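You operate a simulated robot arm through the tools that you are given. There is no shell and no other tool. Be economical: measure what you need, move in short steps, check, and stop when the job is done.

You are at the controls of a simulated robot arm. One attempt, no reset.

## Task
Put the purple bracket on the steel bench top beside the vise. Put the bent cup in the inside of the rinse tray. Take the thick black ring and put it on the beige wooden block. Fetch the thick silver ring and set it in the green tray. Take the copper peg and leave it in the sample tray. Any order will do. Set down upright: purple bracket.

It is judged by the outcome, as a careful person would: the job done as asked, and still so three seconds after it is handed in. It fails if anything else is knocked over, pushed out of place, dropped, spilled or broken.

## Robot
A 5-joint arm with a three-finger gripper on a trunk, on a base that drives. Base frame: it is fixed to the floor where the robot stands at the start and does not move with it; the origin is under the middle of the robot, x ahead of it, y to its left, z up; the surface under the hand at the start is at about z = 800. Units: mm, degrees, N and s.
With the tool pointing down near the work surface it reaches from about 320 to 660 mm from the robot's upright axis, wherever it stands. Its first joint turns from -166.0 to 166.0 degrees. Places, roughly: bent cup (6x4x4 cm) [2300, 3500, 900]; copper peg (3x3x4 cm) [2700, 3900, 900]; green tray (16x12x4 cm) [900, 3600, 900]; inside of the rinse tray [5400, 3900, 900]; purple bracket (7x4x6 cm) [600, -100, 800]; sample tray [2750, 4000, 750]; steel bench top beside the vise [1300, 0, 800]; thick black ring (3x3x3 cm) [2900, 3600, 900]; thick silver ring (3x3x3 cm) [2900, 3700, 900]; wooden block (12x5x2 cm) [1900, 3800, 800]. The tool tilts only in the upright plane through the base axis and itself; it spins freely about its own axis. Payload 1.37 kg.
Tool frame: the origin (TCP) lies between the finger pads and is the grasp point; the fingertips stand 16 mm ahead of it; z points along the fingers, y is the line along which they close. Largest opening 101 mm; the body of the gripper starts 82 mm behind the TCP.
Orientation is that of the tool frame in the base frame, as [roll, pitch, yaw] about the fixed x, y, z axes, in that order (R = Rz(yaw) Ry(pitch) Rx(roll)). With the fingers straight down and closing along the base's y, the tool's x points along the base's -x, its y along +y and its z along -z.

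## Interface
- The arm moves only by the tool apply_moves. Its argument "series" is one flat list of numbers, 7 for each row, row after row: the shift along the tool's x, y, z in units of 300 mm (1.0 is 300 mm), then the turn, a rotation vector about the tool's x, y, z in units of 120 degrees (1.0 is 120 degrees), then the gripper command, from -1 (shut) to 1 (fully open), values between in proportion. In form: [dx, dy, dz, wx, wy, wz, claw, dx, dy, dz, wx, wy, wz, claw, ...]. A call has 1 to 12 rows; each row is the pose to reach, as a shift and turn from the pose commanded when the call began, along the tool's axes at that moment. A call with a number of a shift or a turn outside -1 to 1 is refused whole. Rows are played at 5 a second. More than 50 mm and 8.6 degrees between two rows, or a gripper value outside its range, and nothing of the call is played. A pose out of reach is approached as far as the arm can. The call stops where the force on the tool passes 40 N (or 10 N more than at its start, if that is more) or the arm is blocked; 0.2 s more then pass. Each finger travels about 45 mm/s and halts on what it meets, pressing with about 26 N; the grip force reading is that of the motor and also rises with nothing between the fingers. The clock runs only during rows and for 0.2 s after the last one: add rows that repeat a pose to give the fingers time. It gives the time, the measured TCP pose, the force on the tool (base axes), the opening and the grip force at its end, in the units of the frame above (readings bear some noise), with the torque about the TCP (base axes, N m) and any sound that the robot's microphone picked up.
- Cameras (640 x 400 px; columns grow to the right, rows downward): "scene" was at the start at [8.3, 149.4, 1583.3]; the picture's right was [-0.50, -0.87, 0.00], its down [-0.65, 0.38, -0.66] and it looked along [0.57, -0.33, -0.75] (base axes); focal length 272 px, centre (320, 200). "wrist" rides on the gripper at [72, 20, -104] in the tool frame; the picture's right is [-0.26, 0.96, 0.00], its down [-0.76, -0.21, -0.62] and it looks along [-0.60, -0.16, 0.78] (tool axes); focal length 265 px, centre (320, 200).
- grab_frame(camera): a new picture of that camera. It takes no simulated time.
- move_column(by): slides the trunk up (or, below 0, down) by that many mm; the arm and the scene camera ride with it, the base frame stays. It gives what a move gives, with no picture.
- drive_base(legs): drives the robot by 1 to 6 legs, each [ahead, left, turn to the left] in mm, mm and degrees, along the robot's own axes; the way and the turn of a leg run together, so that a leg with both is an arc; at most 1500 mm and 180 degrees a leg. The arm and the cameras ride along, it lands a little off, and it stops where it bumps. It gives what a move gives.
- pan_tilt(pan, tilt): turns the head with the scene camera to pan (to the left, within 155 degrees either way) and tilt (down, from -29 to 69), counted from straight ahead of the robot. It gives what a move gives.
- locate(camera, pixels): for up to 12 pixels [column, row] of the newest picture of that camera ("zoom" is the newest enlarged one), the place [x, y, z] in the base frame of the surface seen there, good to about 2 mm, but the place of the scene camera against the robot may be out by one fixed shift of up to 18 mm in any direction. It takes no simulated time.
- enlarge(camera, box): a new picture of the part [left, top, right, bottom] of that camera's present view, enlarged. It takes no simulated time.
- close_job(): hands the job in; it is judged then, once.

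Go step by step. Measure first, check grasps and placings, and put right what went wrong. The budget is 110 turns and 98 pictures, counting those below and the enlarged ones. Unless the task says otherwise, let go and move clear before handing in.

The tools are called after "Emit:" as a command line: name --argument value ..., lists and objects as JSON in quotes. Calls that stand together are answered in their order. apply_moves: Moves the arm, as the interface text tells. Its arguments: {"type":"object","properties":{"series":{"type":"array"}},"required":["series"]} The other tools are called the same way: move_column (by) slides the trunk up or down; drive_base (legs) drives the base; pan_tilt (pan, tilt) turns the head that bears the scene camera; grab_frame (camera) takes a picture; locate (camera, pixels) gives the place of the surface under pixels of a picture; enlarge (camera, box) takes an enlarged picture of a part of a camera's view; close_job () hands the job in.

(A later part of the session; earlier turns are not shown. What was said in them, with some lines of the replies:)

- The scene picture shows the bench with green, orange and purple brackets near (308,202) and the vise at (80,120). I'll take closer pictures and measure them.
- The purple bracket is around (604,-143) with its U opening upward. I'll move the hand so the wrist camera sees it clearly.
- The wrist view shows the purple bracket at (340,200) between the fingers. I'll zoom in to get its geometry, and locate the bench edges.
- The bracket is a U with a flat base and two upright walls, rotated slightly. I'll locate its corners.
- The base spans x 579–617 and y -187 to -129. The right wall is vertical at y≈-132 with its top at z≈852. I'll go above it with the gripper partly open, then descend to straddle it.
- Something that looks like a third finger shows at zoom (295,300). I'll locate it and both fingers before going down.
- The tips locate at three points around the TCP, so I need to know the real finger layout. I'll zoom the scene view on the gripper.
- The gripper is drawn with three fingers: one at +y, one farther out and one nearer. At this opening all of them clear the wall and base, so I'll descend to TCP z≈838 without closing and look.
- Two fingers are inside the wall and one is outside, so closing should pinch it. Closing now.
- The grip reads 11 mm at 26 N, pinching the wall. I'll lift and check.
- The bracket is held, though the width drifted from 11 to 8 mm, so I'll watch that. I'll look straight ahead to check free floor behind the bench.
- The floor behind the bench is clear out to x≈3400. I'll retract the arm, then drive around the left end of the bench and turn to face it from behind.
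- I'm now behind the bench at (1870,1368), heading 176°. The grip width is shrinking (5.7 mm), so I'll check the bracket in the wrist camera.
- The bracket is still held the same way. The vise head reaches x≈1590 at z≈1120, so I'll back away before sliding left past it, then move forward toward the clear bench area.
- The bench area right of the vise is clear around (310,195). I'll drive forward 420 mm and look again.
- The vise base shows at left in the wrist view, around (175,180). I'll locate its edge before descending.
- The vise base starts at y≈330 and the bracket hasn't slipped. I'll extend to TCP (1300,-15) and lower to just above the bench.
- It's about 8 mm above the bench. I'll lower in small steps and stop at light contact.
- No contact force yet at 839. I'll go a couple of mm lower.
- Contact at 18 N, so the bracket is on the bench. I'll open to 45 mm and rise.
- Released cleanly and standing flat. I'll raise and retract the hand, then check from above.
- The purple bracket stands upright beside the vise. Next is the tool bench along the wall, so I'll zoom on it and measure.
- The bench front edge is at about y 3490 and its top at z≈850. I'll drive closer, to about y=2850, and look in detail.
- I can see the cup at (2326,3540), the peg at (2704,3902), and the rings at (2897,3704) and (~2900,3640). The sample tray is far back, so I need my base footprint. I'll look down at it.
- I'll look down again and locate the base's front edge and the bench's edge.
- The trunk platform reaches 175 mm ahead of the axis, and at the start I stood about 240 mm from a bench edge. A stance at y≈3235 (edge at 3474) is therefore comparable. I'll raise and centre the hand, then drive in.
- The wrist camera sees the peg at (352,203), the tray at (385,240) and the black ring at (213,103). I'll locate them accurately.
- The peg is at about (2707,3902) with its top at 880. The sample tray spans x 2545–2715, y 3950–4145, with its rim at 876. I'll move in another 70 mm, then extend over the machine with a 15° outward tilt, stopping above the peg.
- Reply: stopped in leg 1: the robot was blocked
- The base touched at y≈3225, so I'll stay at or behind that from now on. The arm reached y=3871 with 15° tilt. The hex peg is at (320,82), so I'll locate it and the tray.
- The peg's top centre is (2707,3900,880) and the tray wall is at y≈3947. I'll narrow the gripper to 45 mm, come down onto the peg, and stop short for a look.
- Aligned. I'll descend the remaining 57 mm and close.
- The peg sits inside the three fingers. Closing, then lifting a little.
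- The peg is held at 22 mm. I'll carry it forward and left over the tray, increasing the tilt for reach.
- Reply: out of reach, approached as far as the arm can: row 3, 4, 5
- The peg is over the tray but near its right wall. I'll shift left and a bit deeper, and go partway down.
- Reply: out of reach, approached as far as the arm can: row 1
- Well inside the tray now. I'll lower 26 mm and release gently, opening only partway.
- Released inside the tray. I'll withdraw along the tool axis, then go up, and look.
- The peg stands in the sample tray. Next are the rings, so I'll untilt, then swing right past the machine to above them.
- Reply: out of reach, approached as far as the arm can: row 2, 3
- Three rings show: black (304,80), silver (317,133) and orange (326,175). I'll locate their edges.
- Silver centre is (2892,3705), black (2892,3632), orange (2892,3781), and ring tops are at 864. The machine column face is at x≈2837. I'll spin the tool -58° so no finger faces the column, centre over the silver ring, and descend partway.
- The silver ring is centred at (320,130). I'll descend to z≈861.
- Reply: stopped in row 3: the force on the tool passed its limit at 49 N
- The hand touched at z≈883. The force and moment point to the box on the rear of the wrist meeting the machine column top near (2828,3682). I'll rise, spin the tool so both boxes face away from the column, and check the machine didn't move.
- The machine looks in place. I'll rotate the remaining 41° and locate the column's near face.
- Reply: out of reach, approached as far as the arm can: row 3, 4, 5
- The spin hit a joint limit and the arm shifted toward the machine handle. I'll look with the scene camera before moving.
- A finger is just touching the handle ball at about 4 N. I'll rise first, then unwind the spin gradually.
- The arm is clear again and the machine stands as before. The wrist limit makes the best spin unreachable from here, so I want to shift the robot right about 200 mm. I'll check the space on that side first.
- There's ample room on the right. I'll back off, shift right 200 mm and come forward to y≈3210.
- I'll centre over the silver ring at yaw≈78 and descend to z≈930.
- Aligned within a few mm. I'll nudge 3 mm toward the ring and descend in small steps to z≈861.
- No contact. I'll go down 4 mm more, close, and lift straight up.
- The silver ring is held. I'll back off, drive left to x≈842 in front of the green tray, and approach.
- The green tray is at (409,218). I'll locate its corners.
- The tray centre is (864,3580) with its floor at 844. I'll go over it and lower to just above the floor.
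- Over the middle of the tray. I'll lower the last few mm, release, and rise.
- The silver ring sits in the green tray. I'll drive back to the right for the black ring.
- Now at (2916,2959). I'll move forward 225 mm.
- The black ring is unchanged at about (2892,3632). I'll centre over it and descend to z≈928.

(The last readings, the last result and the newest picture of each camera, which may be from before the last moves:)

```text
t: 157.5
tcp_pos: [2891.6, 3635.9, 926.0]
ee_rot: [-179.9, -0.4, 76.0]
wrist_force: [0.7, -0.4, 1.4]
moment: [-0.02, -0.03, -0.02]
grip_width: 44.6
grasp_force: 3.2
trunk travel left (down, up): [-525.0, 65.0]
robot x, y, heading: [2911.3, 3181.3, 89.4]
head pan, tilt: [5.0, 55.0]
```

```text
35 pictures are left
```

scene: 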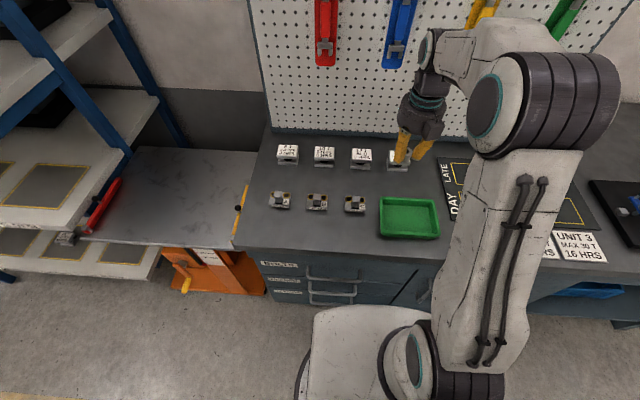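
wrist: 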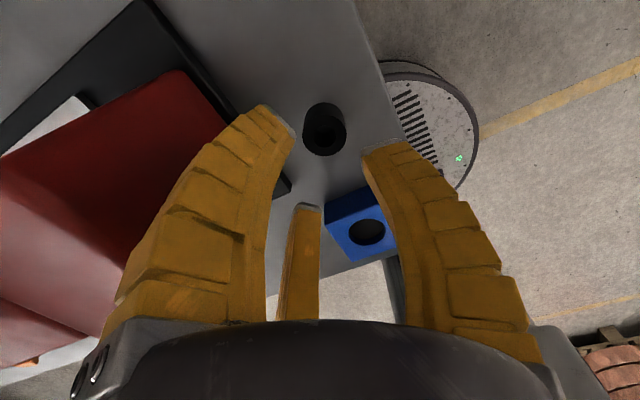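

Aligned. I'll descend, close and lift.

Emit:
apply_moves --series '[-0.008, 0.004, 0.07, 0, 0, 0, -0.2, -0.008, 0.004, 0.13, 0, 0, 0, -0.2, -0.008, 0.004, 0.18, 0, 0, 0, -0.2, -0.008, 0.004, 0.22, 0, 0, 0, -0.2, -0.008, 0.004, 0.22, 0, 0, 0, -0.5, -0.008, 0.004, 0.22, 0, 0, 0, -0.8, -0.008, 0.004, 0.22, 0, 0, 0, -1, -0.008, 0.004, 0.22, 0, 0, 0, -1, -0.008, 0.004, 0.15, 0, 0, 0, -1, -0.008, 0.004, 0, 0, 0, 0, -1, -0.008, 0.004, -0.15, 0, 0, 0, -1, -0.008, 0.004, -0.3, 0, 0, 0, -1]'

Emit:
grab_frame --camera "wrist"

```text
t: 160.1
tcp_pos: [2892.3, 3626.2, 1017.5]
ee_rot: [-179.9, -0.3, 76.0]
wrist_force: [1.3, 0.6, 0.1]
moment: [0.02, 0.03, 0.04]
grip_width: 21.9
grasp_force: 26.6
trunk travel left (down, up): [-525.0, 65.0]
robot x, y, heading: [2910.4, 3188.6, 89.4]
head pan, tilt: [5.0, 55.0]
```

```text
34 pictures are left
```

wrist: 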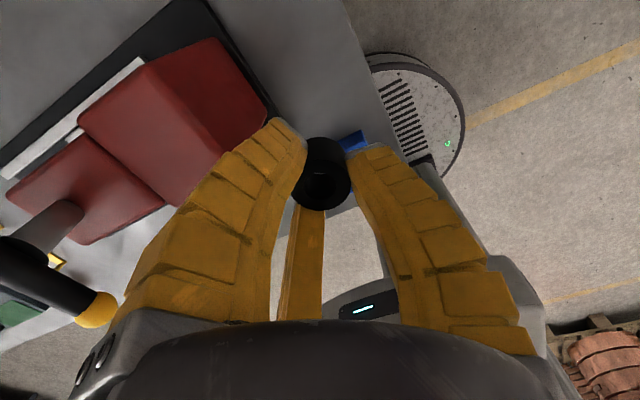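

The black ring is held. I'll raise, back off and drive left toward the wooden block at x≈1900, then look.

Emit:
apply_moves --series '[0, 0, -0.15, 0, 0, 0, -1, 0, 0, -0.3, 0, 0, 0, -1, 0, 0, -0.45, 0, 0, 0, -1]'

Emit:
drive_base --legs '[[-250, 0, 0.6], [0, 980, 0]]'

Emit:
grab_frame --camera "scene"

Emit:
enlarge --camera "scene" --box '[200, 20, 400, 145]'

```text
t: 160.9
tcp_pos: [2894.2, 3628.3, 1154.5]
ee_rot: [-180.0, -0.3, 76.1]
wrist_force: [-0.8, -0.8, -1.1]
moment: [-0.01, 0.03, 0.02]
grip_width: 22.0
grasp_force: 25.8
trunk travel left (down, up): [-525.0, 65.0]
robot x, y, heading: [2909.6, 3187.1, 89.3]
head pan, tilt: [5.0, 55.0]
```

```text
t: 167.5
tcp_pos: [1883.4, 3369.4, 1152.9]
ee_rot: [-179.8, -0.3, 77.5]
wrist_force: [-0.7, 0.7, -0.8]
moment: [-0.01, 0.0, 0.0]
grip_width: 21.7
grasp_force: 25.8
trunk travel left (down, up): [-525.0, 65.0]
robot x, y, heading: [1912.2, 2923.0, 90.6]
head pan, tilt: [5.0, 55.0]
```

```text
33 pictures are left
```

scene: 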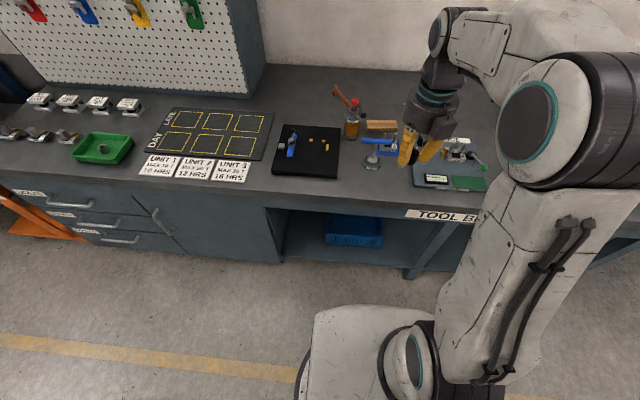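

```text
3.20 times, centred on (300, 82) of scene
```

zoom: 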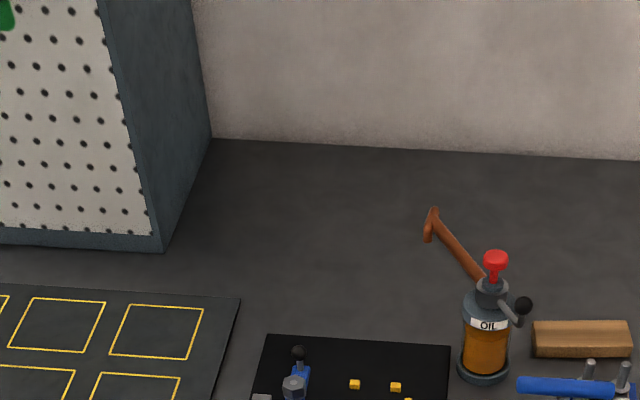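

The block is at right of the oil can. I'll drive forward 265 mm with the hand high and look with the wrist camera.

Emit:
drive_base --legs '[[265, 0, -0.6]]'

Emit:
grab_frame --camera "wrist"

Emit:
grab_frame --camera "scene"

```text
t: 169.3
tcp_pos: [1888.1, 3632.2, 1152.8]
ee_rot: [-180.0, -0.3, 76.6]
wrist_force: [0.8, 0.2, -1.1]
moment: [-0.05, -0.04, 0.0]
grip_width: 21.7
grasp_force: 26.0
trunk travel left (down, up): [-525.0, 65.0]
robot x, y, heading: [1908.5, 3189.7, 90.2]
head pan, tilt: [5.0, 55.0]
```

```text
31 pictures are left
```

wrist: 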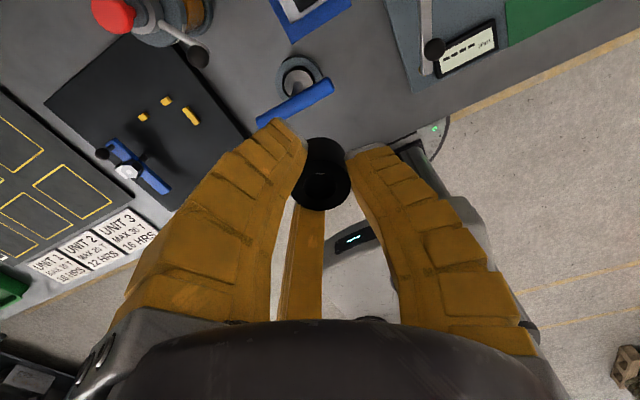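

```text
30 pictures are left
```

scene: 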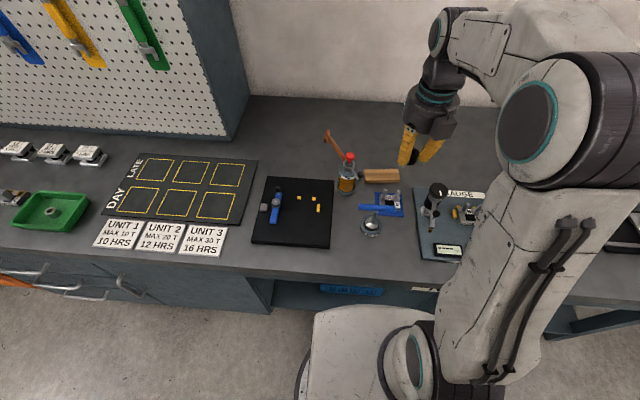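

The block is at scene (381,176), outside the wrist view. I'll calibrate the scene camera's fixed shift against the wrist view using shared features, and measure the block.

Emit:
enlarge --camera "scene" --box '[320, 140, 440, 240]'

Emit:
locate --camera "wrist" --pixels '[[262, 120], [328, 86], [112, 14], [433, 48], [100, 152], [290, 40]]'

```text
4.00 times, centred on (380, 190) of scene
```

zoom: 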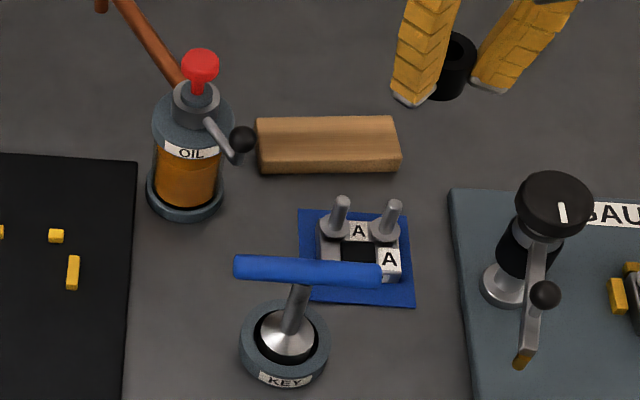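

```text
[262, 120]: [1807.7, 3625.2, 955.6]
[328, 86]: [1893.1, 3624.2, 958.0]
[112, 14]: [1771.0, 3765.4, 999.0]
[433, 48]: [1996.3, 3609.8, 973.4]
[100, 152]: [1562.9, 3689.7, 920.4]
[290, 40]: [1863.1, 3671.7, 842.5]
```

Emit:
locate --camera "zoom" --pixels '[[245, 266], [375, 275], [202, 62], [259, 128], [398, 126], [265, 168], [395, 165], [330, 128], [330, 155], [360, 222], [240, 140], [300, 292]]'

```text
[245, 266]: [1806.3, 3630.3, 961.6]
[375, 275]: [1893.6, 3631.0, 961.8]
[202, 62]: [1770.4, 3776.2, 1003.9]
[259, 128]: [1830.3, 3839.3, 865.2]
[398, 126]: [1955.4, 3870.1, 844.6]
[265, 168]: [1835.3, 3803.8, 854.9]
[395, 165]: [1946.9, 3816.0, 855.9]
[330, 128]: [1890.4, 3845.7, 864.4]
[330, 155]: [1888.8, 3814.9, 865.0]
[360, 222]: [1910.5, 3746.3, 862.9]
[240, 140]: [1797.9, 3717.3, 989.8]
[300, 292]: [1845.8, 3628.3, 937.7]
```

The scene shift is about (0,+7,+5), so the block centre is ≈(1890,3826) with its top at 860. I'll extend over it staying high, then lower to z≈930 and look.

Emit:
apply_moves --series '[0.126, -0.029, 0.06, 0, 0, 0, -1, 0.252, -0.058, 0.12, 0, 0, 0, -1, 0.378, -0.086, 0.18, 0, 0, 0, -1, 0.505, -0.115, 0.24, 0, 0, 0, -1, 0.631, -0.144, 0.3, 0, 0, 0, -1, 0.631, -0.144, 0.44, 0, 0, 0, -1, 0.631, -0.144, 0.58, 0, 0, 0, -1, 0.631, -0.144, 0.7, 0, 0, 0, -1, 0.631, -0.144, 0.75, 0, 0, 0, -1]'

Emit:
grab_frame --camera "wrist"

Emit:
enlarge --camera "scene" --box '[320, 120, 440, 220]'

```text
t: 171.3
tcp_pos: [1890.3, 3827.0, 928.2]
ee_rot: [-179.8, -0.2, 76.7]
wrist_force: [0.0, -0.5, -0.8]
moment: [-0.02, 0.01, -0.02]
grip_width: 21.9
grasp_force: 25.7
trunk travel left (down, up): [-525.0, 65.0]
robot x, y, heading: [1908.8, 3189.3, 89.9]
head pan, tilt: [5.0, 55.0]
```

```text
28 pictures are left
```

wrist: 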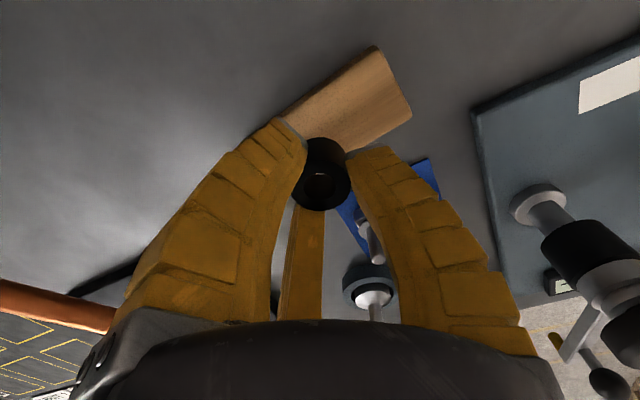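

```text
4.00 times, centred on (380, 170) of scene
```

zoom: 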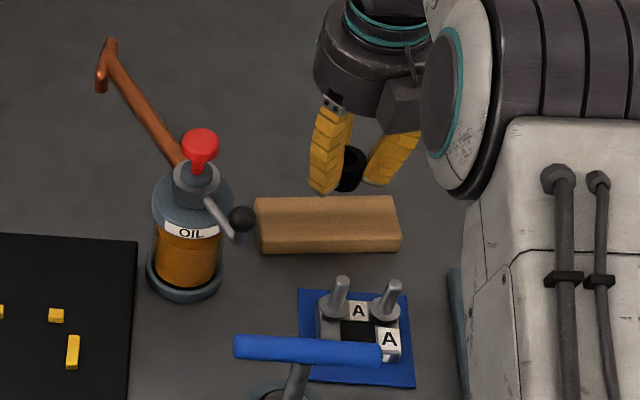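

Emit:
locate --camera "wrist" --pixels '[[376, 52], [408, 112], [360, 135], [300, 105], [345, 95], [340, 78], [375, 128]]'

```text
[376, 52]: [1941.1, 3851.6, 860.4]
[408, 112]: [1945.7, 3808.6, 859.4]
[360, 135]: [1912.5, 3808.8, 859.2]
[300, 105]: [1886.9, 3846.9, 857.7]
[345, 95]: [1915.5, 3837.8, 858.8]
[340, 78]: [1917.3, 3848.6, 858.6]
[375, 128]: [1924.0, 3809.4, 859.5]
```

The block spans y 3804–3853 with its top at 859.5, and the ring is centred over it. I'll lower to contact.

Emit:
apply_moves --series '[0.005, 0, 0.06, 0, 0, 0, -1, 0.005, 0, 0.11, 0, 0, 0, -1, 0.005, 0, 0.14, 0, 0, 0, -1, 0.005, 0, 0.152, 0, 0, 0, -1, 0.005, 0, 0.158, 0, 0, 0, -1, 0.005, 0, 0.158, 0, 0, 0, -1]'

```text
t: 172.8
tcp_pos: [1890.9, 3829.7, 884.2]
ee_rot: [-179.9, -0.6, 76.7]
wrist_force: [0.7, -0.7, 5.8]
moment: [0.01, -0.05, 0.01]
grip_width: 23.6
grasp_force: 25.8
trunk travel left (down, up): [-525.0, 65.0]
robot x, y, heading: [1909.8, 3191.0, 89.9]
head pan, tilt: [5.0, 55.0]
```

Contact at 5.8 N, so the ring is on the block. I'll release and rise.

Emit:
apply_moves --series '[0, 0, 0, 0, 0, 0, -0.8, 0, 0, 0, 0, 0, 0, -0.5, 0, 0, 0, 0, 0, 0, -0.2, 0, 0, 0, 0, 0, 0, -0.2, 0, 0, -0.07, 0, 0, 0, -0.2, 0, 0, -0.2, 0, 0, 0, -0.2, 0, 0, -0.35, 0, 0, 0, -0.2, 0, 0, -0.5, 0, 0, 0, -0.2, 0, 0, -0.6, 0, 0, 0, -0.2]'

Emit:
grab_frame --camera "wrist"

```text
t: 174.8
tcp_pos: [1890.8, 3828.8, 1063.6]
ee_rot: [-179.9, -0.3, 76.7]
wrist_force: [0.5, 0.1, -0.1]
moment: [0.04, -0.03, 0.02]
grip_width: 44.9
grasp_force: 3.2
trunk travel left (down, up): [-525.0, 65.0]
robot x, y, heading: [1908.7, 3188.3, 89.7]
head pan, tilt: [5.0, 55.0]
```

```text
26 pictures are left
```

wrist: 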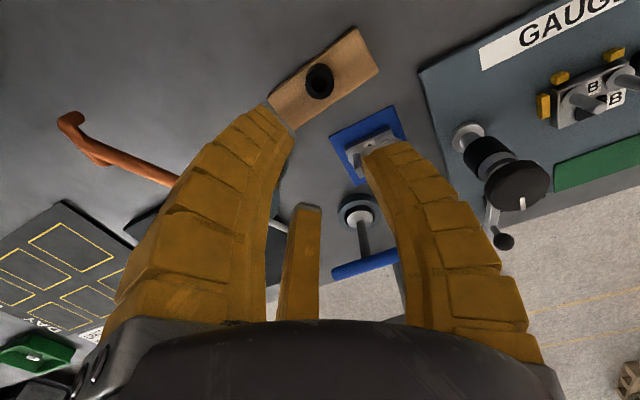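

The black ring stands on the block. I'll retract the arm and drive to the bent cup.

Emit:
apply_moves --series '[-0.126, 0.029, -0.06, 0, 0, 0, -0.2, -0.252, 0.058, -0.12, 0, 0, 0, -0.2, -0.378, 0.086, -0.18, 0, 0, 0, -0.2, -0.505, 0.115, -0.24, 0, 0, 0, -0.2, -0.631, 0.144, -0.3, 0, 0, 0, 0, -0.631, 0.144, -0.3, 0, 0, 0, 0.3]'

Emit:
drive_base --legs '[[-190, 0, 0.3], [0, -415, 0], [80, 0, 0]]'

Emit:
grab_frame --camera "wrist"

Emit:
pan_tilt --pan 0 --tilt 60

Emit:
enlarge --camera "scene" --box '[200, 60, 440, 260]'

```text
t: 176.2
tcp_pos: [1890.0, 3629.7, 1152.2]
ee_rot: [-179.8, -0.4, 76.6]
wrist_force: [0.3, 0.3, -0.2]
moment: [-0.02, -0.02, 0.01]
grip_width: 68.9
grasp_force: 2.1
trunk travel left (down, up): [-525.0, 65.0]
robot x, y, heading: [1909.0, 3190.4, 89.7]
head pan, tilt: [5.0, 55.0]
```

```text
t: 180.5
tcp_pos: [2309.0, 3522.2, 1153.2]
ee_rot: [-179.9, -0.3, 76.8]
wrist_force: [0.3, 0.3, 0.5]
moment: [-0.03, 0.02, 0.03]
grip_width: 68.7
grasp_force: 2.0
trunk travel left (down, up): [-525.0, 65.0]
robot x, y, heading: [2330.7, 3082.6, 89.9]
head pan, tilt: [5.0, 55.0]
```

```text
25 pictures are left
```

wrist: 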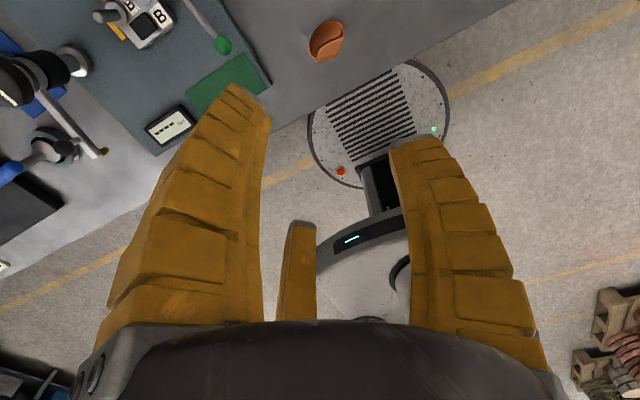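

```text
t: 181.2
tcp_pos: [2309.0, 3522.2, 1152.9]
ee_rot: [-179.9, -0.2, 76.7]
wrist_force: [0.5, -0.6, 0.0]
moment: [0.04, -0.02, 0.0]
grip_width: 68.4
grasp_force: 2.1
trunk travel left (down, up): [-525.0, 65.0]
robot x, y, heading: [2330.0, 3082.7, 90.3]
head pan, tilt: [0.0, 60.0]
```

```text
2.00 times, centred on (320, 160) of scene
```

zoom: 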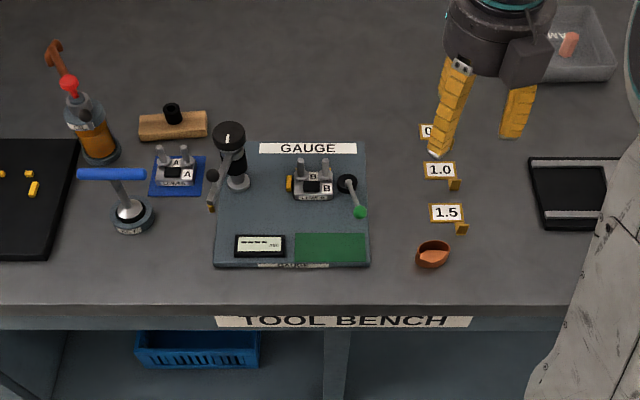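

The cup is at wrist (326,40). I'll zoom and measure it.

Emit:
enlarge --camera "wrist" --box '[290, 10, 370, 70]'

Emit:
locate --camera "zoom" --pixels '[[370, 85], [430, 200], [330, 390], [155, 250], [290, 240], [200, 200], [370, 300], [250, 330], [150, 350], [420, 260], [230, 130], [300, 180]]'

```text
6.67 times, centred on (330, 40) of wrist
```

zoom: 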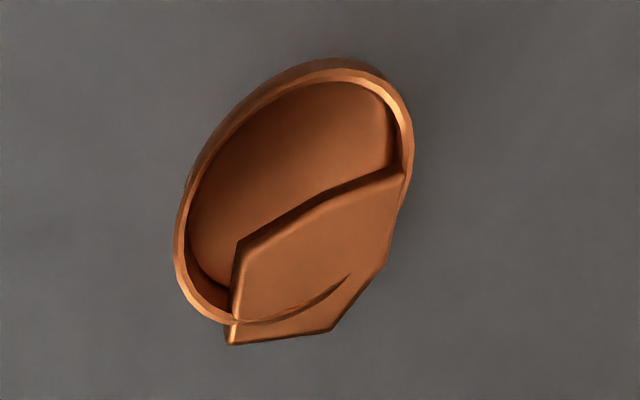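

```text
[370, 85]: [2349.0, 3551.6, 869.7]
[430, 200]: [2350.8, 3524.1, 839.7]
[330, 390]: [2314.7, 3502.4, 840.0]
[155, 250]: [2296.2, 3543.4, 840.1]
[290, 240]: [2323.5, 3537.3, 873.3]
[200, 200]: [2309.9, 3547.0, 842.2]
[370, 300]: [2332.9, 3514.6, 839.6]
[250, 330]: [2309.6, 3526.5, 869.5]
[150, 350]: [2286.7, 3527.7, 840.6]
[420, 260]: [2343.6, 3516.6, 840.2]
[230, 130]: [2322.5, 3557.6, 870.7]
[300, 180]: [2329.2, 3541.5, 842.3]
```

The cup is oval, about 60×40 mm, centred at (2328,3539), with its long axis at about 30° and its top at 873. I'll set yaw 30 so the fingers close across the narrow side, and descend to z≈930.

Emit:
apply_moves --series '[0.012, 0.008, 0.12, 0, 0, 0.065, 0.6, 0.024, 0.016, 0.24, 0, 0, 0.13, 0.6, 0.036, 0.024, 0.36, 0, 0, 0.195, 0.6, 0.048, 0.032, 0.48, 0, 0, 0.26, 0.6, 0.06, 0.04, 0.6, 0, 0, 0.325, 0.6, 0.07, 0.049, 0.7, 0, 0, 0.389, 0.6, 0.07, 0.049, 0.743, 0, 0, 0.389, 0.6]'

Emit:
grab_frame --camera "wrist"

```text
t: 182.8
tcp_pos: [2329.2, 3540.6, 930.1]
ee_rot: [-179.7, -0.2, 30.0]
wrist_force: [0.4, -0.5, 0.2]
moment: [0.01, 0.01, 0.01]
grip_width: 82.9
grasp_force: 1.6
trunk travel left (down, up): [-525.0, 65.0]
robot x, y, heading: [2331.7, 3083.2, 89.9]
head pan, tilt: [0.0, 60.0]
```

```text
22 pictures are left
```

wrist: 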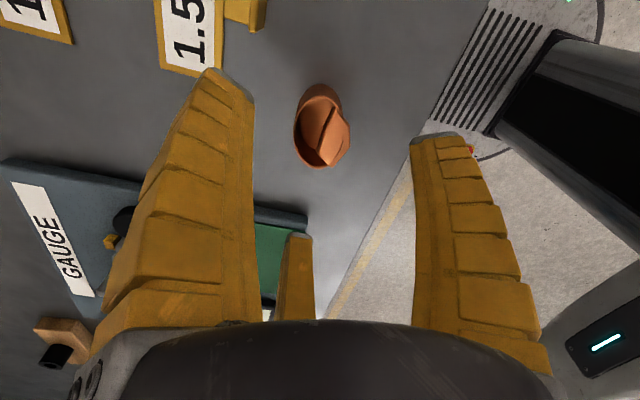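

The cup is centred between the fingers. I'll narrow the opening slightly and descend to z≈859.

Emit:
apply_moves --series '[0, 0, 0.07, 0, 0, 0, 0.4, 0, 0, 0.14, 0, 0, 0, 0.35, 0, 0, 0.2, 0, 0, 0, 0.35, 0, 0, 0.235, 0, 0, 0, 0.35]'

Emit:
grab_frame --camera "wrist"

```text
t: 183.8
tcp_pos: [2328.1, 3540.0, 858.3]
ee_rot: [-179.7, -0.2, 30.0]
wrist_force: [-0.3, -0.2, 0.1]
moment: [0.0, 0.0, 0.02]
grip_width: 71.0
grasp_force: 1.8
trunk travel left (down, up): [-525.0, 65.0]
robot x, y, heading: [2330.0, 3079.6, 89.9]
head pan, tilt: [0.0, 60.0]
```

```text
21 pictures are left
```

wrist: 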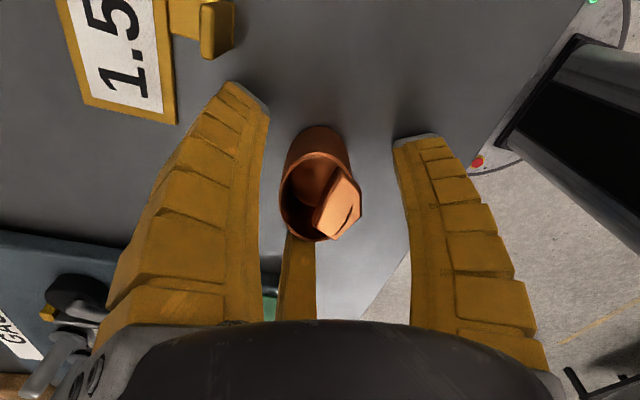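

Positioned around the cup. I'll close and lift.

Emit:
apply_moves --series '[0, 0, 0, 0, 0, 0, 0, 0, 0, 0, 0, 0, 0, -0.4, 0, 0, 0, 0, 0, 0, -0.8, 0, 0, 0, 0, 0, 0, -1, 0, 0, 0, 0, 0, 0, -1, 0, 0, -0.05, 0, 0, 0, -1, 0, 0, -0.12, 0, 0, 0, -1, 0, 0, -0.25, 0, 0, 0, -1]'

Emit:
grab_frame --camera "wrist"

```text
t: 185.6
tcp_pos: [2329.2, 3540.6, 935.3]
ee_rot: [-179.7, -0.3, 30.1]
wrist_force: [-0.1, 0.3, -0.1]
moment: [0.01, 0.0, -0.03]
grip_width: 32.6
grasp_force: 26.1
trunk travel left (down, up): [-525.0, 65.0]
robot x, y, heading: [2330.3, 3079.6, 90.0]
head pan, tilt: [0.0, 60.0]
```

```text
20 pictures are left
```

wrist: 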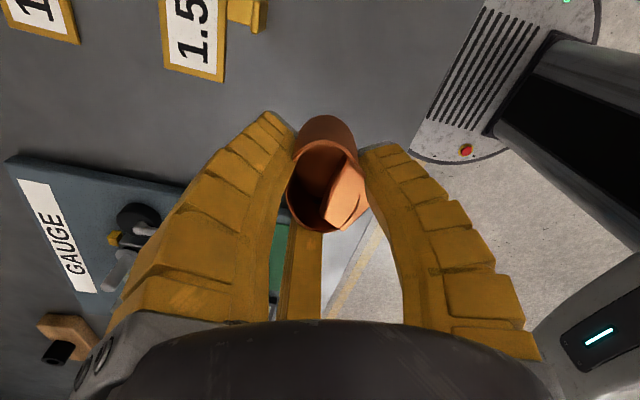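

The cup is held at 32.6 mm. I'll raise it, back away from the bench line, and drive right toward the rinse tray.

Emit:
apply_moves --series '[0, 0, -0.15, 0, 0, 0, -1, 0, 0, -0.3, 0, 0, 0, -1, 0, 0, -0.45, 0, 0, 0, -1, 0, 0, -0.6, 0, 0, 0, -1, 0, 0, -0.72, 0, 0, 0, -1]'

Emit:
drive_base --legs '[[-480, 0, 0], [0, -1000, 0], [0, -1000, 0], [0, -1000, 0]]'

Emit:
pan_tilt --pan 0 --tilt 32

Emit:
grab_frame --camera "scene"

```text
t: 186.8
tcp_pos: [2328.2, 3537.7, 1151.7]
ee_rot: [-179.9, -0.2, 30.2]
wrist_force: [-1.1, 0.3, -1.0]
moment: [-0.01, 0.01, 0.01]
grip_width: 31.6
grasp_force: 26.0
trunk travel left (down, up): [-525.0, 65.0]
robot x, y, heading: [2332.6, 3079.7, 90.2]
head pan, tilt: [0.0, 60.0]
```

```text
t: 204.2
tcp_pos: [5343.5, 3122.1, 1149.7]
ee_rot: [-179.6, -0.2, 32.1]
wrist_force: [1.0, 0.0, -0.2]
moment: [-0.01, 0.05, -0.03]
grip_width: 30.7
grasp_force: 26.2
trunk travel left (down, up): [-525.0, 65.0]
robot x, y, heading: [5361.9, 2664.4, 92.3]
head pan, tilt: [0.0, 60.0]
```

```text
t: 205.1
tcp_pos: [5344.1, 3122.1, 1151.3]
ee_rot: [-179.6, -0.2, 32.1]
wrist_force: [-0.2, -0.4, 0.3]
moment: [-0.01, -0.02, 0.01]
grip_width: 30.8
grasp_force: 26.6
trunk travel left (down, up): [-525.0, 65.0]
robot x, y, heading: [5361.7, 2663.8, 92.1]
head pan, tilt: [0.0, 32.0]
```

```text
19 pictures are left
```

scene: 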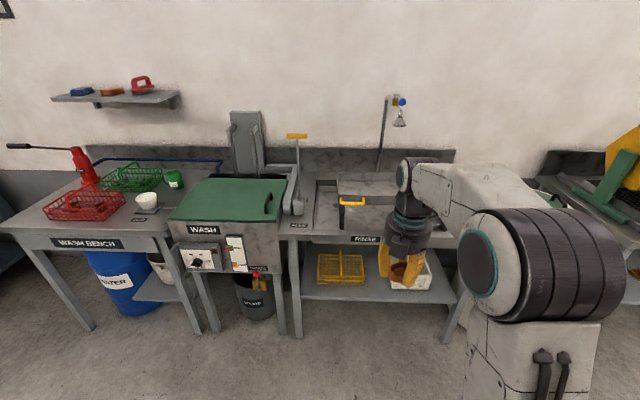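

There's a basin at about (370,195). I'll zoom in and locate it.

Emit:
enlarge --camera "scene" --box '[270, 120, 470, 260]'

Emit:
locate --camera "scene" --pixels '[[300, 237], [330, 200], [345, 185], [375, 190], [370, 212], [355, 203], [320, 215], [398, 120], [300, 137], [365, 177], [450, 240], [340, 225]]'

```text
2.86 times, centred on (370, 190) of scene
```

zoom: 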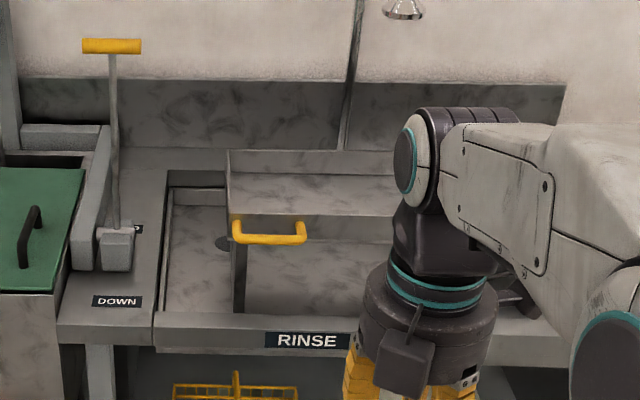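

```text
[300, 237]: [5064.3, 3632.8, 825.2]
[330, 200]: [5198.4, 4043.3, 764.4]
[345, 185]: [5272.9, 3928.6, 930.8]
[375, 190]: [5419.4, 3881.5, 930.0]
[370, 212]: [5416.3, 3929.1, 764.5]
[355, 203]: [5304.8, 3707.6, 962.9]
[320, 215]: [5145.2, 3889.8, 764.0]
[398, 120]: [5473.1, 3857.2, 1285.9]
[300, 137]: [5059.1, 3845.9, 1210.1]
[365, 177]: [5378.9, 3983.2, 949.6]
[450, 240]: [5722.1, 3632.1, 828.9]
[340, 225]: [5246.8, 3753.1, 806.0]
```

It looks like a sink (floor z≈760) with a raised tray with a yellow handle over it at z≈930. I need a better view, so I'll move right and closer and raise the trunk.

Emit:
move_column --by 60

Emit:
drive_base --legs '[[230, -250, -2]]'

Emit:
pan_tilt --pan 8 --tilt 45

Emit:
grab_frame --camera "scene"

```text
t: 206.1
tcp_pos: [5343.9, 3122.4, 1210.8]
ee_rot: [-179.7, -0.1, 32.1]
wrist_force: [-0.3, -0.1, 0.0]
moment: [-0.01, 0.0, -0.04]
grip_width: 31.0
grasp_force: 26.0
trunk travel left (down, up): [-585.0, 5.0]
robot x, y, heading: [5361.4, 2659.9, 92.1]
head pan, tilt: [0.0, 32.0]
```

```text
t: 208.3
tcp_pos: [5606.6, 3366.6, 1210.7]
ee_rot: [-179.7, -0.1, 29.7]
wrist_force: [0.0, 0.3, -0.7]
moment: [-0.01, 0.02, -0.02]
grip_width: 30.7
grasp_force: 26.1
trunk travel left (down, up): [-585.0, 5.0]
robot x, y, heading: [5603.3, 2906.4, 89.5]
head pan, tilt: [0.0, 32.0]
```

```text
t: 209.1
tcp_pos: [5604.3, 3365.9, 1211.0]
ee_rot: [-179.8, -0.2, 29.7]
wrist_force: [-0.6, -0.4, -1.1]
moment: [0.03, 0.01, -0.01]
grip_width: 31.0
grasp_force: 26.2
trunk travel left (down, up): [-585.0, 5.0]
robot x, y, heading: [5602.3, 2907.3, 89.7]
head pan, tilt: [8.0, 45.0]
```

```text
17 pictures are left
```

scene: 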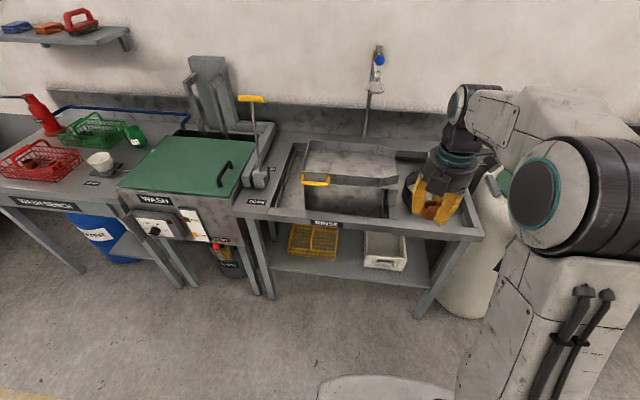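

Emit:
enlarge --camera "scene" --box '[265, 130, 425, 230]'

Emit:
locate --camera "zoom" --pixels '[[180, 60], [330, 90], [540, 110], [200, 165], [350, 185], [510, 200], [210, 200], [340, 280], [480, 280], [100, 220], [300, 345], [590, 130]]'

```text
4.00 times, centred on (345, 180) of scene
```

zoom: 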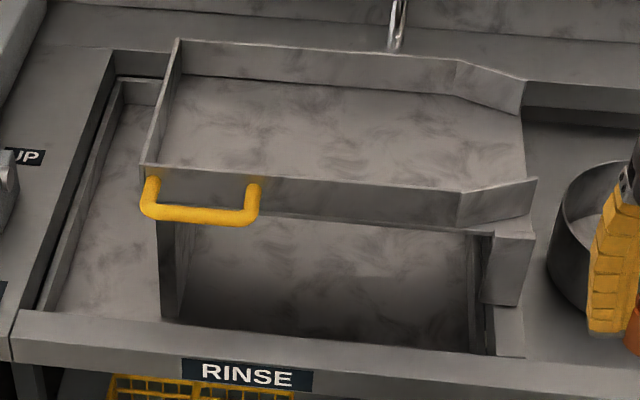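

```text
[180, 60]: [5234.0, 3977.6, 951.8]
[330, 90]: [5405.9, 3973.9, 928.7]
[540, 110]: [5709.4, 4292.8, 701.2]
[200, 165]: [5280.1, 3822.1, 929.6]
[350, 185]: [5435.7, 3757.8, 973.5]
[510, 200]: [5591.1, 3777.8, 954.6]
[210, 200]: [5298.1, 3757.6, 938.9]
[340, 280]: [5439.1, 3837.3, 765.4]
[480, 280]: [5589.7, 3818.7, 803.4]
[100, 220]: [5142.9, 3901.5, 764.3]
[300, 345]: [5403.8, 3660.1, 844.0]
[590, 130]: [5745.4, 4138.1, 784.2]
```

The rinse tray is the raised one: floor z≈925, walls to ≈970, x 5225–5560, y 3755–3980. The shower head at (5473,3857,1286) is to be avoided, so I'll place at about (5300,3860). Driving in front of it now.

Emit:
drive_base --legs '[[0, 300, 0], [335, 0, 0]]'

Emit:
grab_frame --camera "scene"

Emit:
grab_frame --camera "wrist"

```text
t: 213.0
tcp_pos: [5300.0, 3710.6, 1209.9]
ee_rot: [-179.7, -0.2, 29.6]
wrist_force: [0.5, -0.7, -0.1]
moment: [-0.06, 0.01, 0.02]
grip_width: 30.9
grasp_force: 25.8
trunk travel left (down, up): [-585.0, 5.0]
robot x, y, heading: [5300.8, 3251.5, 89.5]
head pan, tilt: [8.0, 45.0]
```

```text
15 pictures are left
```

scene: 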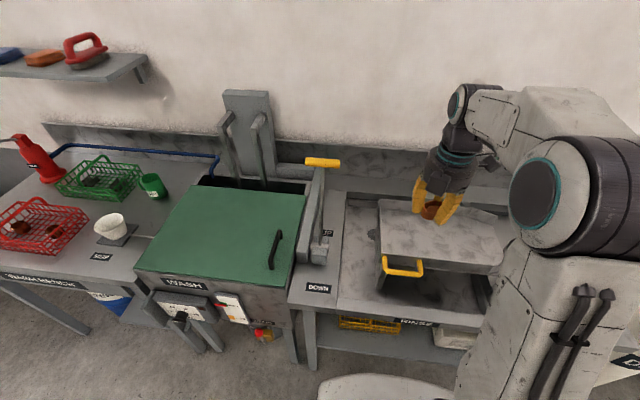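

```text
14 pictures are left
```

wrist: 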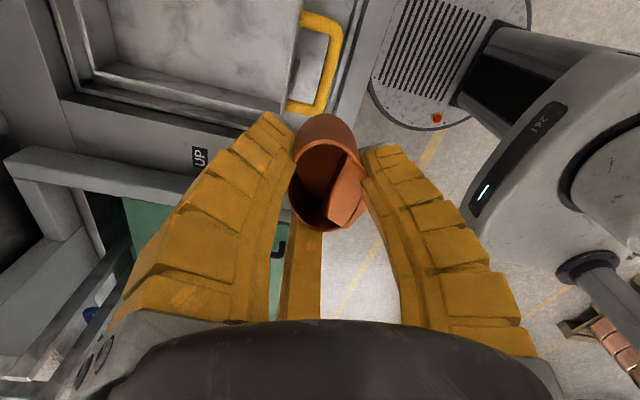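

Emit:
locate --camera "wrist" --pixels '[[300, 60], [338, 40], [290, 105], [200, 40], [240, 80], [95, 60], [130, 90], [270, 95], [200, 105], [150, 180]]'

Emit:
locate --camera "scene" --pixels '[[381, 202], [383, 255], [400, 225], [420, 265], [386, 270], [450, 235], [505, 235]]'

```text
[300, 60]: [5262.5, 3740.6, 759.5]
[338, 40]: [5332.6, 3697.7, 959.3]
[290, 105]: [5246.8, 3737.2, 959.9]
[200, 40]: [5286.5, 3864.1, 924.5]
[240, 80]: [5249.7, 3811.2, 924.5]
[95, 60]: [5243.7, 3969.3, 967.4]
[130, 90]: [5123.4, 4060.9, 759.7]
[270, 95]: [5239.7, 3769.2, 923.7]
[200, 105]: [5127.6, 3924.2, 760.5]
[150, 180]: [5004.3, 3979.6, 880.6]
```

```text
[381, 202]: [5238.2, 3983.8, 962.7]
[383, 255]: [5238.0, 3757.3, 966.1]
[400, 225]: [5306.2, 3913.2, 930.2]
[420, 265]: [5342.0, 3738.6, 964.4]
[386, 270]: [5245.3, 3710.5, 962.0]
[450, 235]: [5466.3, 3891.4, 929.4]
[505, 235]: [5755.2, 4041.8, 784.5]
```

The tray floor is 924.5, left wall x≈5233, front wall y≈3752, back wall y≈3977. I'll carry the cup to (5320,3865) and lower to z≈962.

Emit:
apply_moves --series '[0.078, -0.103, 0.0, 0, 0, 0, -1, 0.156, -0.207, 0.03, 0, 0, 0, -1, 0.234, -0.31, 0.08, 0, 0, 0, -1, 0.312, -0.414, 0.15, 0, 0, 0, -1, 0.312, -0.414, 0.3, 0, 0, 0, -1, 0.312, -0.414, 0.45, 0, 0, 0, -1, 0.312, -0.414, 0.6, 0, 0, 0, -1, 0.312, -0.414, 0.73, 0, 0, 0, -1, 0.312, -0.414, 0.8, 0, 0, 0, -1, 0.312, -0.414, 0.83, 0, 0, 0, -1]'

Emit:
grab_frame --camera "wrist"

```text
t: 215.2
tcp_pos: [5320.1, 3864.5, 962.8]
ee_rot: [-179.6, -0.1, 29.7]
wrist_force: [-0.3, 0.1, -0.6]
moment: [0.0, -0.01, -0.01]
grip_width: 30.8
grasp_force: 26.2
trunk travel left (down, up): [-585.0, 5.0]
robot x, y, heading: [5298.2, 3251.7, 89.6]
head pan, tilt: [8.0, 45.0]
```

```text
13 pictures are left
```

wrist: 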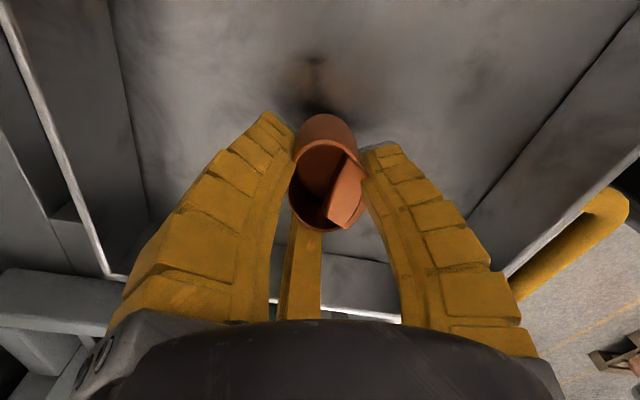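

Over the tray floor with room all round. I'll lower to contact.

Emit:
apply_moves --series '[0, 0, 0.035, 0, 0, 0, -1, 0, 0, 0.055, 0, 0, 0, -1, 0, 0, 0.065, 0, 0, 0, -1, 0, 0, 0.069, 0, 0, 0, -1, 0, 0, 0.069, 0, 0, 0, -1]'

```text
t: 216.4
tcp_pos: [5319.0, 3863.7, 944.3]
ee_rot: [-179.5, -0.3, 29.6]
wrist_force: [0.7, -1.3, 14.8]
moment: [-0.09, 0.03, 0.01]
grip_width: 34.2
grasp_force: 25.8
trunk travel left (down, up): [-585.0, 5.0]
robot x, y, heading: [5296.9, 3252.4, 89.6]
head pan, tilt: [8.0, 45.0]
```

Contact at 15 N. I'll release and rise.

Emit:
apply_moves --series '[0, 0, -0.005, 0, 0, 0, -0.7, 0, 0, -0.005, 0, 0, 0, -0.3, 0, 0, -0.005, 0, 0, 0, 0.1, 0, 0, -0.005, 0, 0, 0, 0.35, 0, 0, -0.005, 0, 0, 0, 0.35, 0, 0, -0.08, 0, 0, 0, 0.35, 0, 0, -0.2, 0, 0, 0, 0.35, 0, 0, -0.35, 0, 0, 0, 0.35, 0, 0, -0.5, 0, 0, 0, 0.35, 0, 0, -0.65, 0, 0, 0, 0.35]'

Emit:
grab_frame --camera "wrist"

```text
t: 218.6
tcp_pos: [5321.5, 3866.9, 1140.7]
ee_rot: [-179.7, -0.2, 29.6]
wrist_force: [-0.1, -0.1, 0.1]
moment: [0.0, -0.01, 0.03]
grip_width: 71.2
grasp_force: 2.2
trunk travel left (down, up): [-585.0, 5.0]
robot x, y, heading: [5293.7, 3252.6, 89.3]
head pan, tilt: [8.0, 45.0]
```

```text
12 pictures are left
```

wrist: 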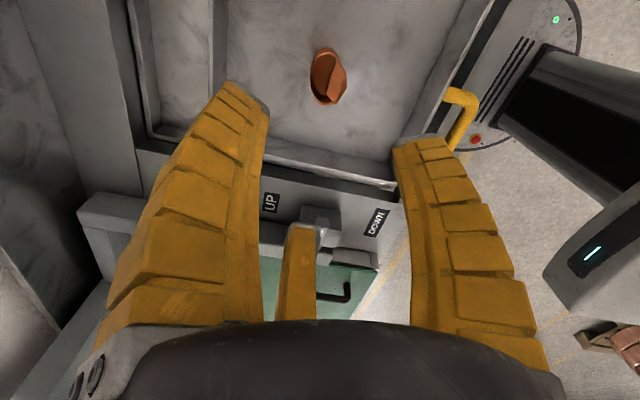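

The cup stands inside the rinse tray. I'll retract the arm and back away.

Emit:
apply_moves --series '[-0.07, 0.11, -0.05, 0, 0, 0, 0.35, -0.14, 0.22, -0.1, 0, 0, 0, 0.35, -0.21, 0.33, -0.15, 0, 0, 0, 0.35, -0.28, 0.44, -0.2, 0, 0, 0, 0.35]'

Emit:
drive_base --legs '[[-400, 0, 0]]'

Emit:
grab_frame --camera "scene"

```text
t: 219.6
tcp_pos: [5307.1, 3707.6, 1199.3]
ee_rot: [-179.7, -0.3, 29.6]
wrist_force: [0.6, -0.3, 0.1]
moment: [0.04, 0.03, 0.01]
grip_width: 71.1
grasp_force: 2.0
trunk travel left (down, up): [-585.0, 5.0]
robot x, y, heading: [5297.7, 3252.0, 89.3]
head pan, tilt: [8.0, 45.0]
```

```text
t: 222.1
tcp_pos: [5307.0, 3309.8, 1200.4]
ee_rot: [-179.7, -0.3, 29.1]
wrist_force: [0.2, 0.2, 0.8]
moment: [0.05, -0.03, -0.01]
grip_width: 71.1
grasp_force: 2.2
trunk travel left (down, up): [-585.0, 5.0]
robot x, y, heading: [5294.2, 2854.4, 88.8]
head pan, tilt: [8.0, 45.0]
```

```text
11 pictures are left
```

scene: 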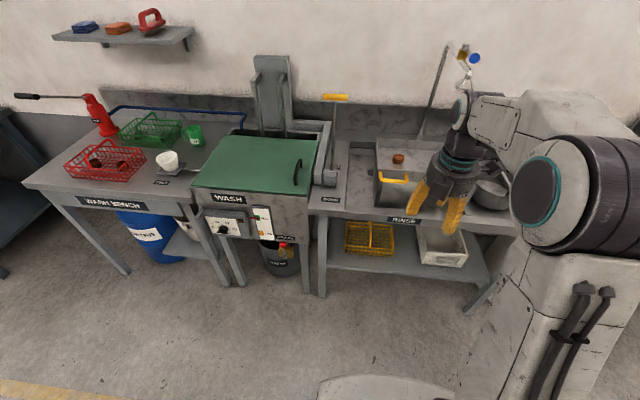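

The cup sits in the rinse tray at (398,158) and the arm is clear. All five items are placed, so I'm handing in.

Emit:
close_job

```text
The job is handed in.
```

I placed all five items and handed the job in. Two light touches on the tool bench machine and one on the bench itself are listed below.

| Item | Where it is now |
|---|---|
| Purple bracket | Upright on the steel bench top beside the vise |
| Bent cup | Inside the raised rinse tray |
| Thick black ring | On the wooden block |
| Thick silver ring | In the green tray |
| Copper peg | Standing in the sample tray |

- **Machine column:** while I was reaching for the silver ring, the hand touched the top of the column and the arm stopped at 49 N.
- **Machine handle:** a finger then rested against the handle ball at about 4 N. In the pictures I took afterwards the machine looked in place, but I didn't measure it again.
- **Bench:** the base was blocked once, probably by the front of the tool bench. I saw nothing shifted.
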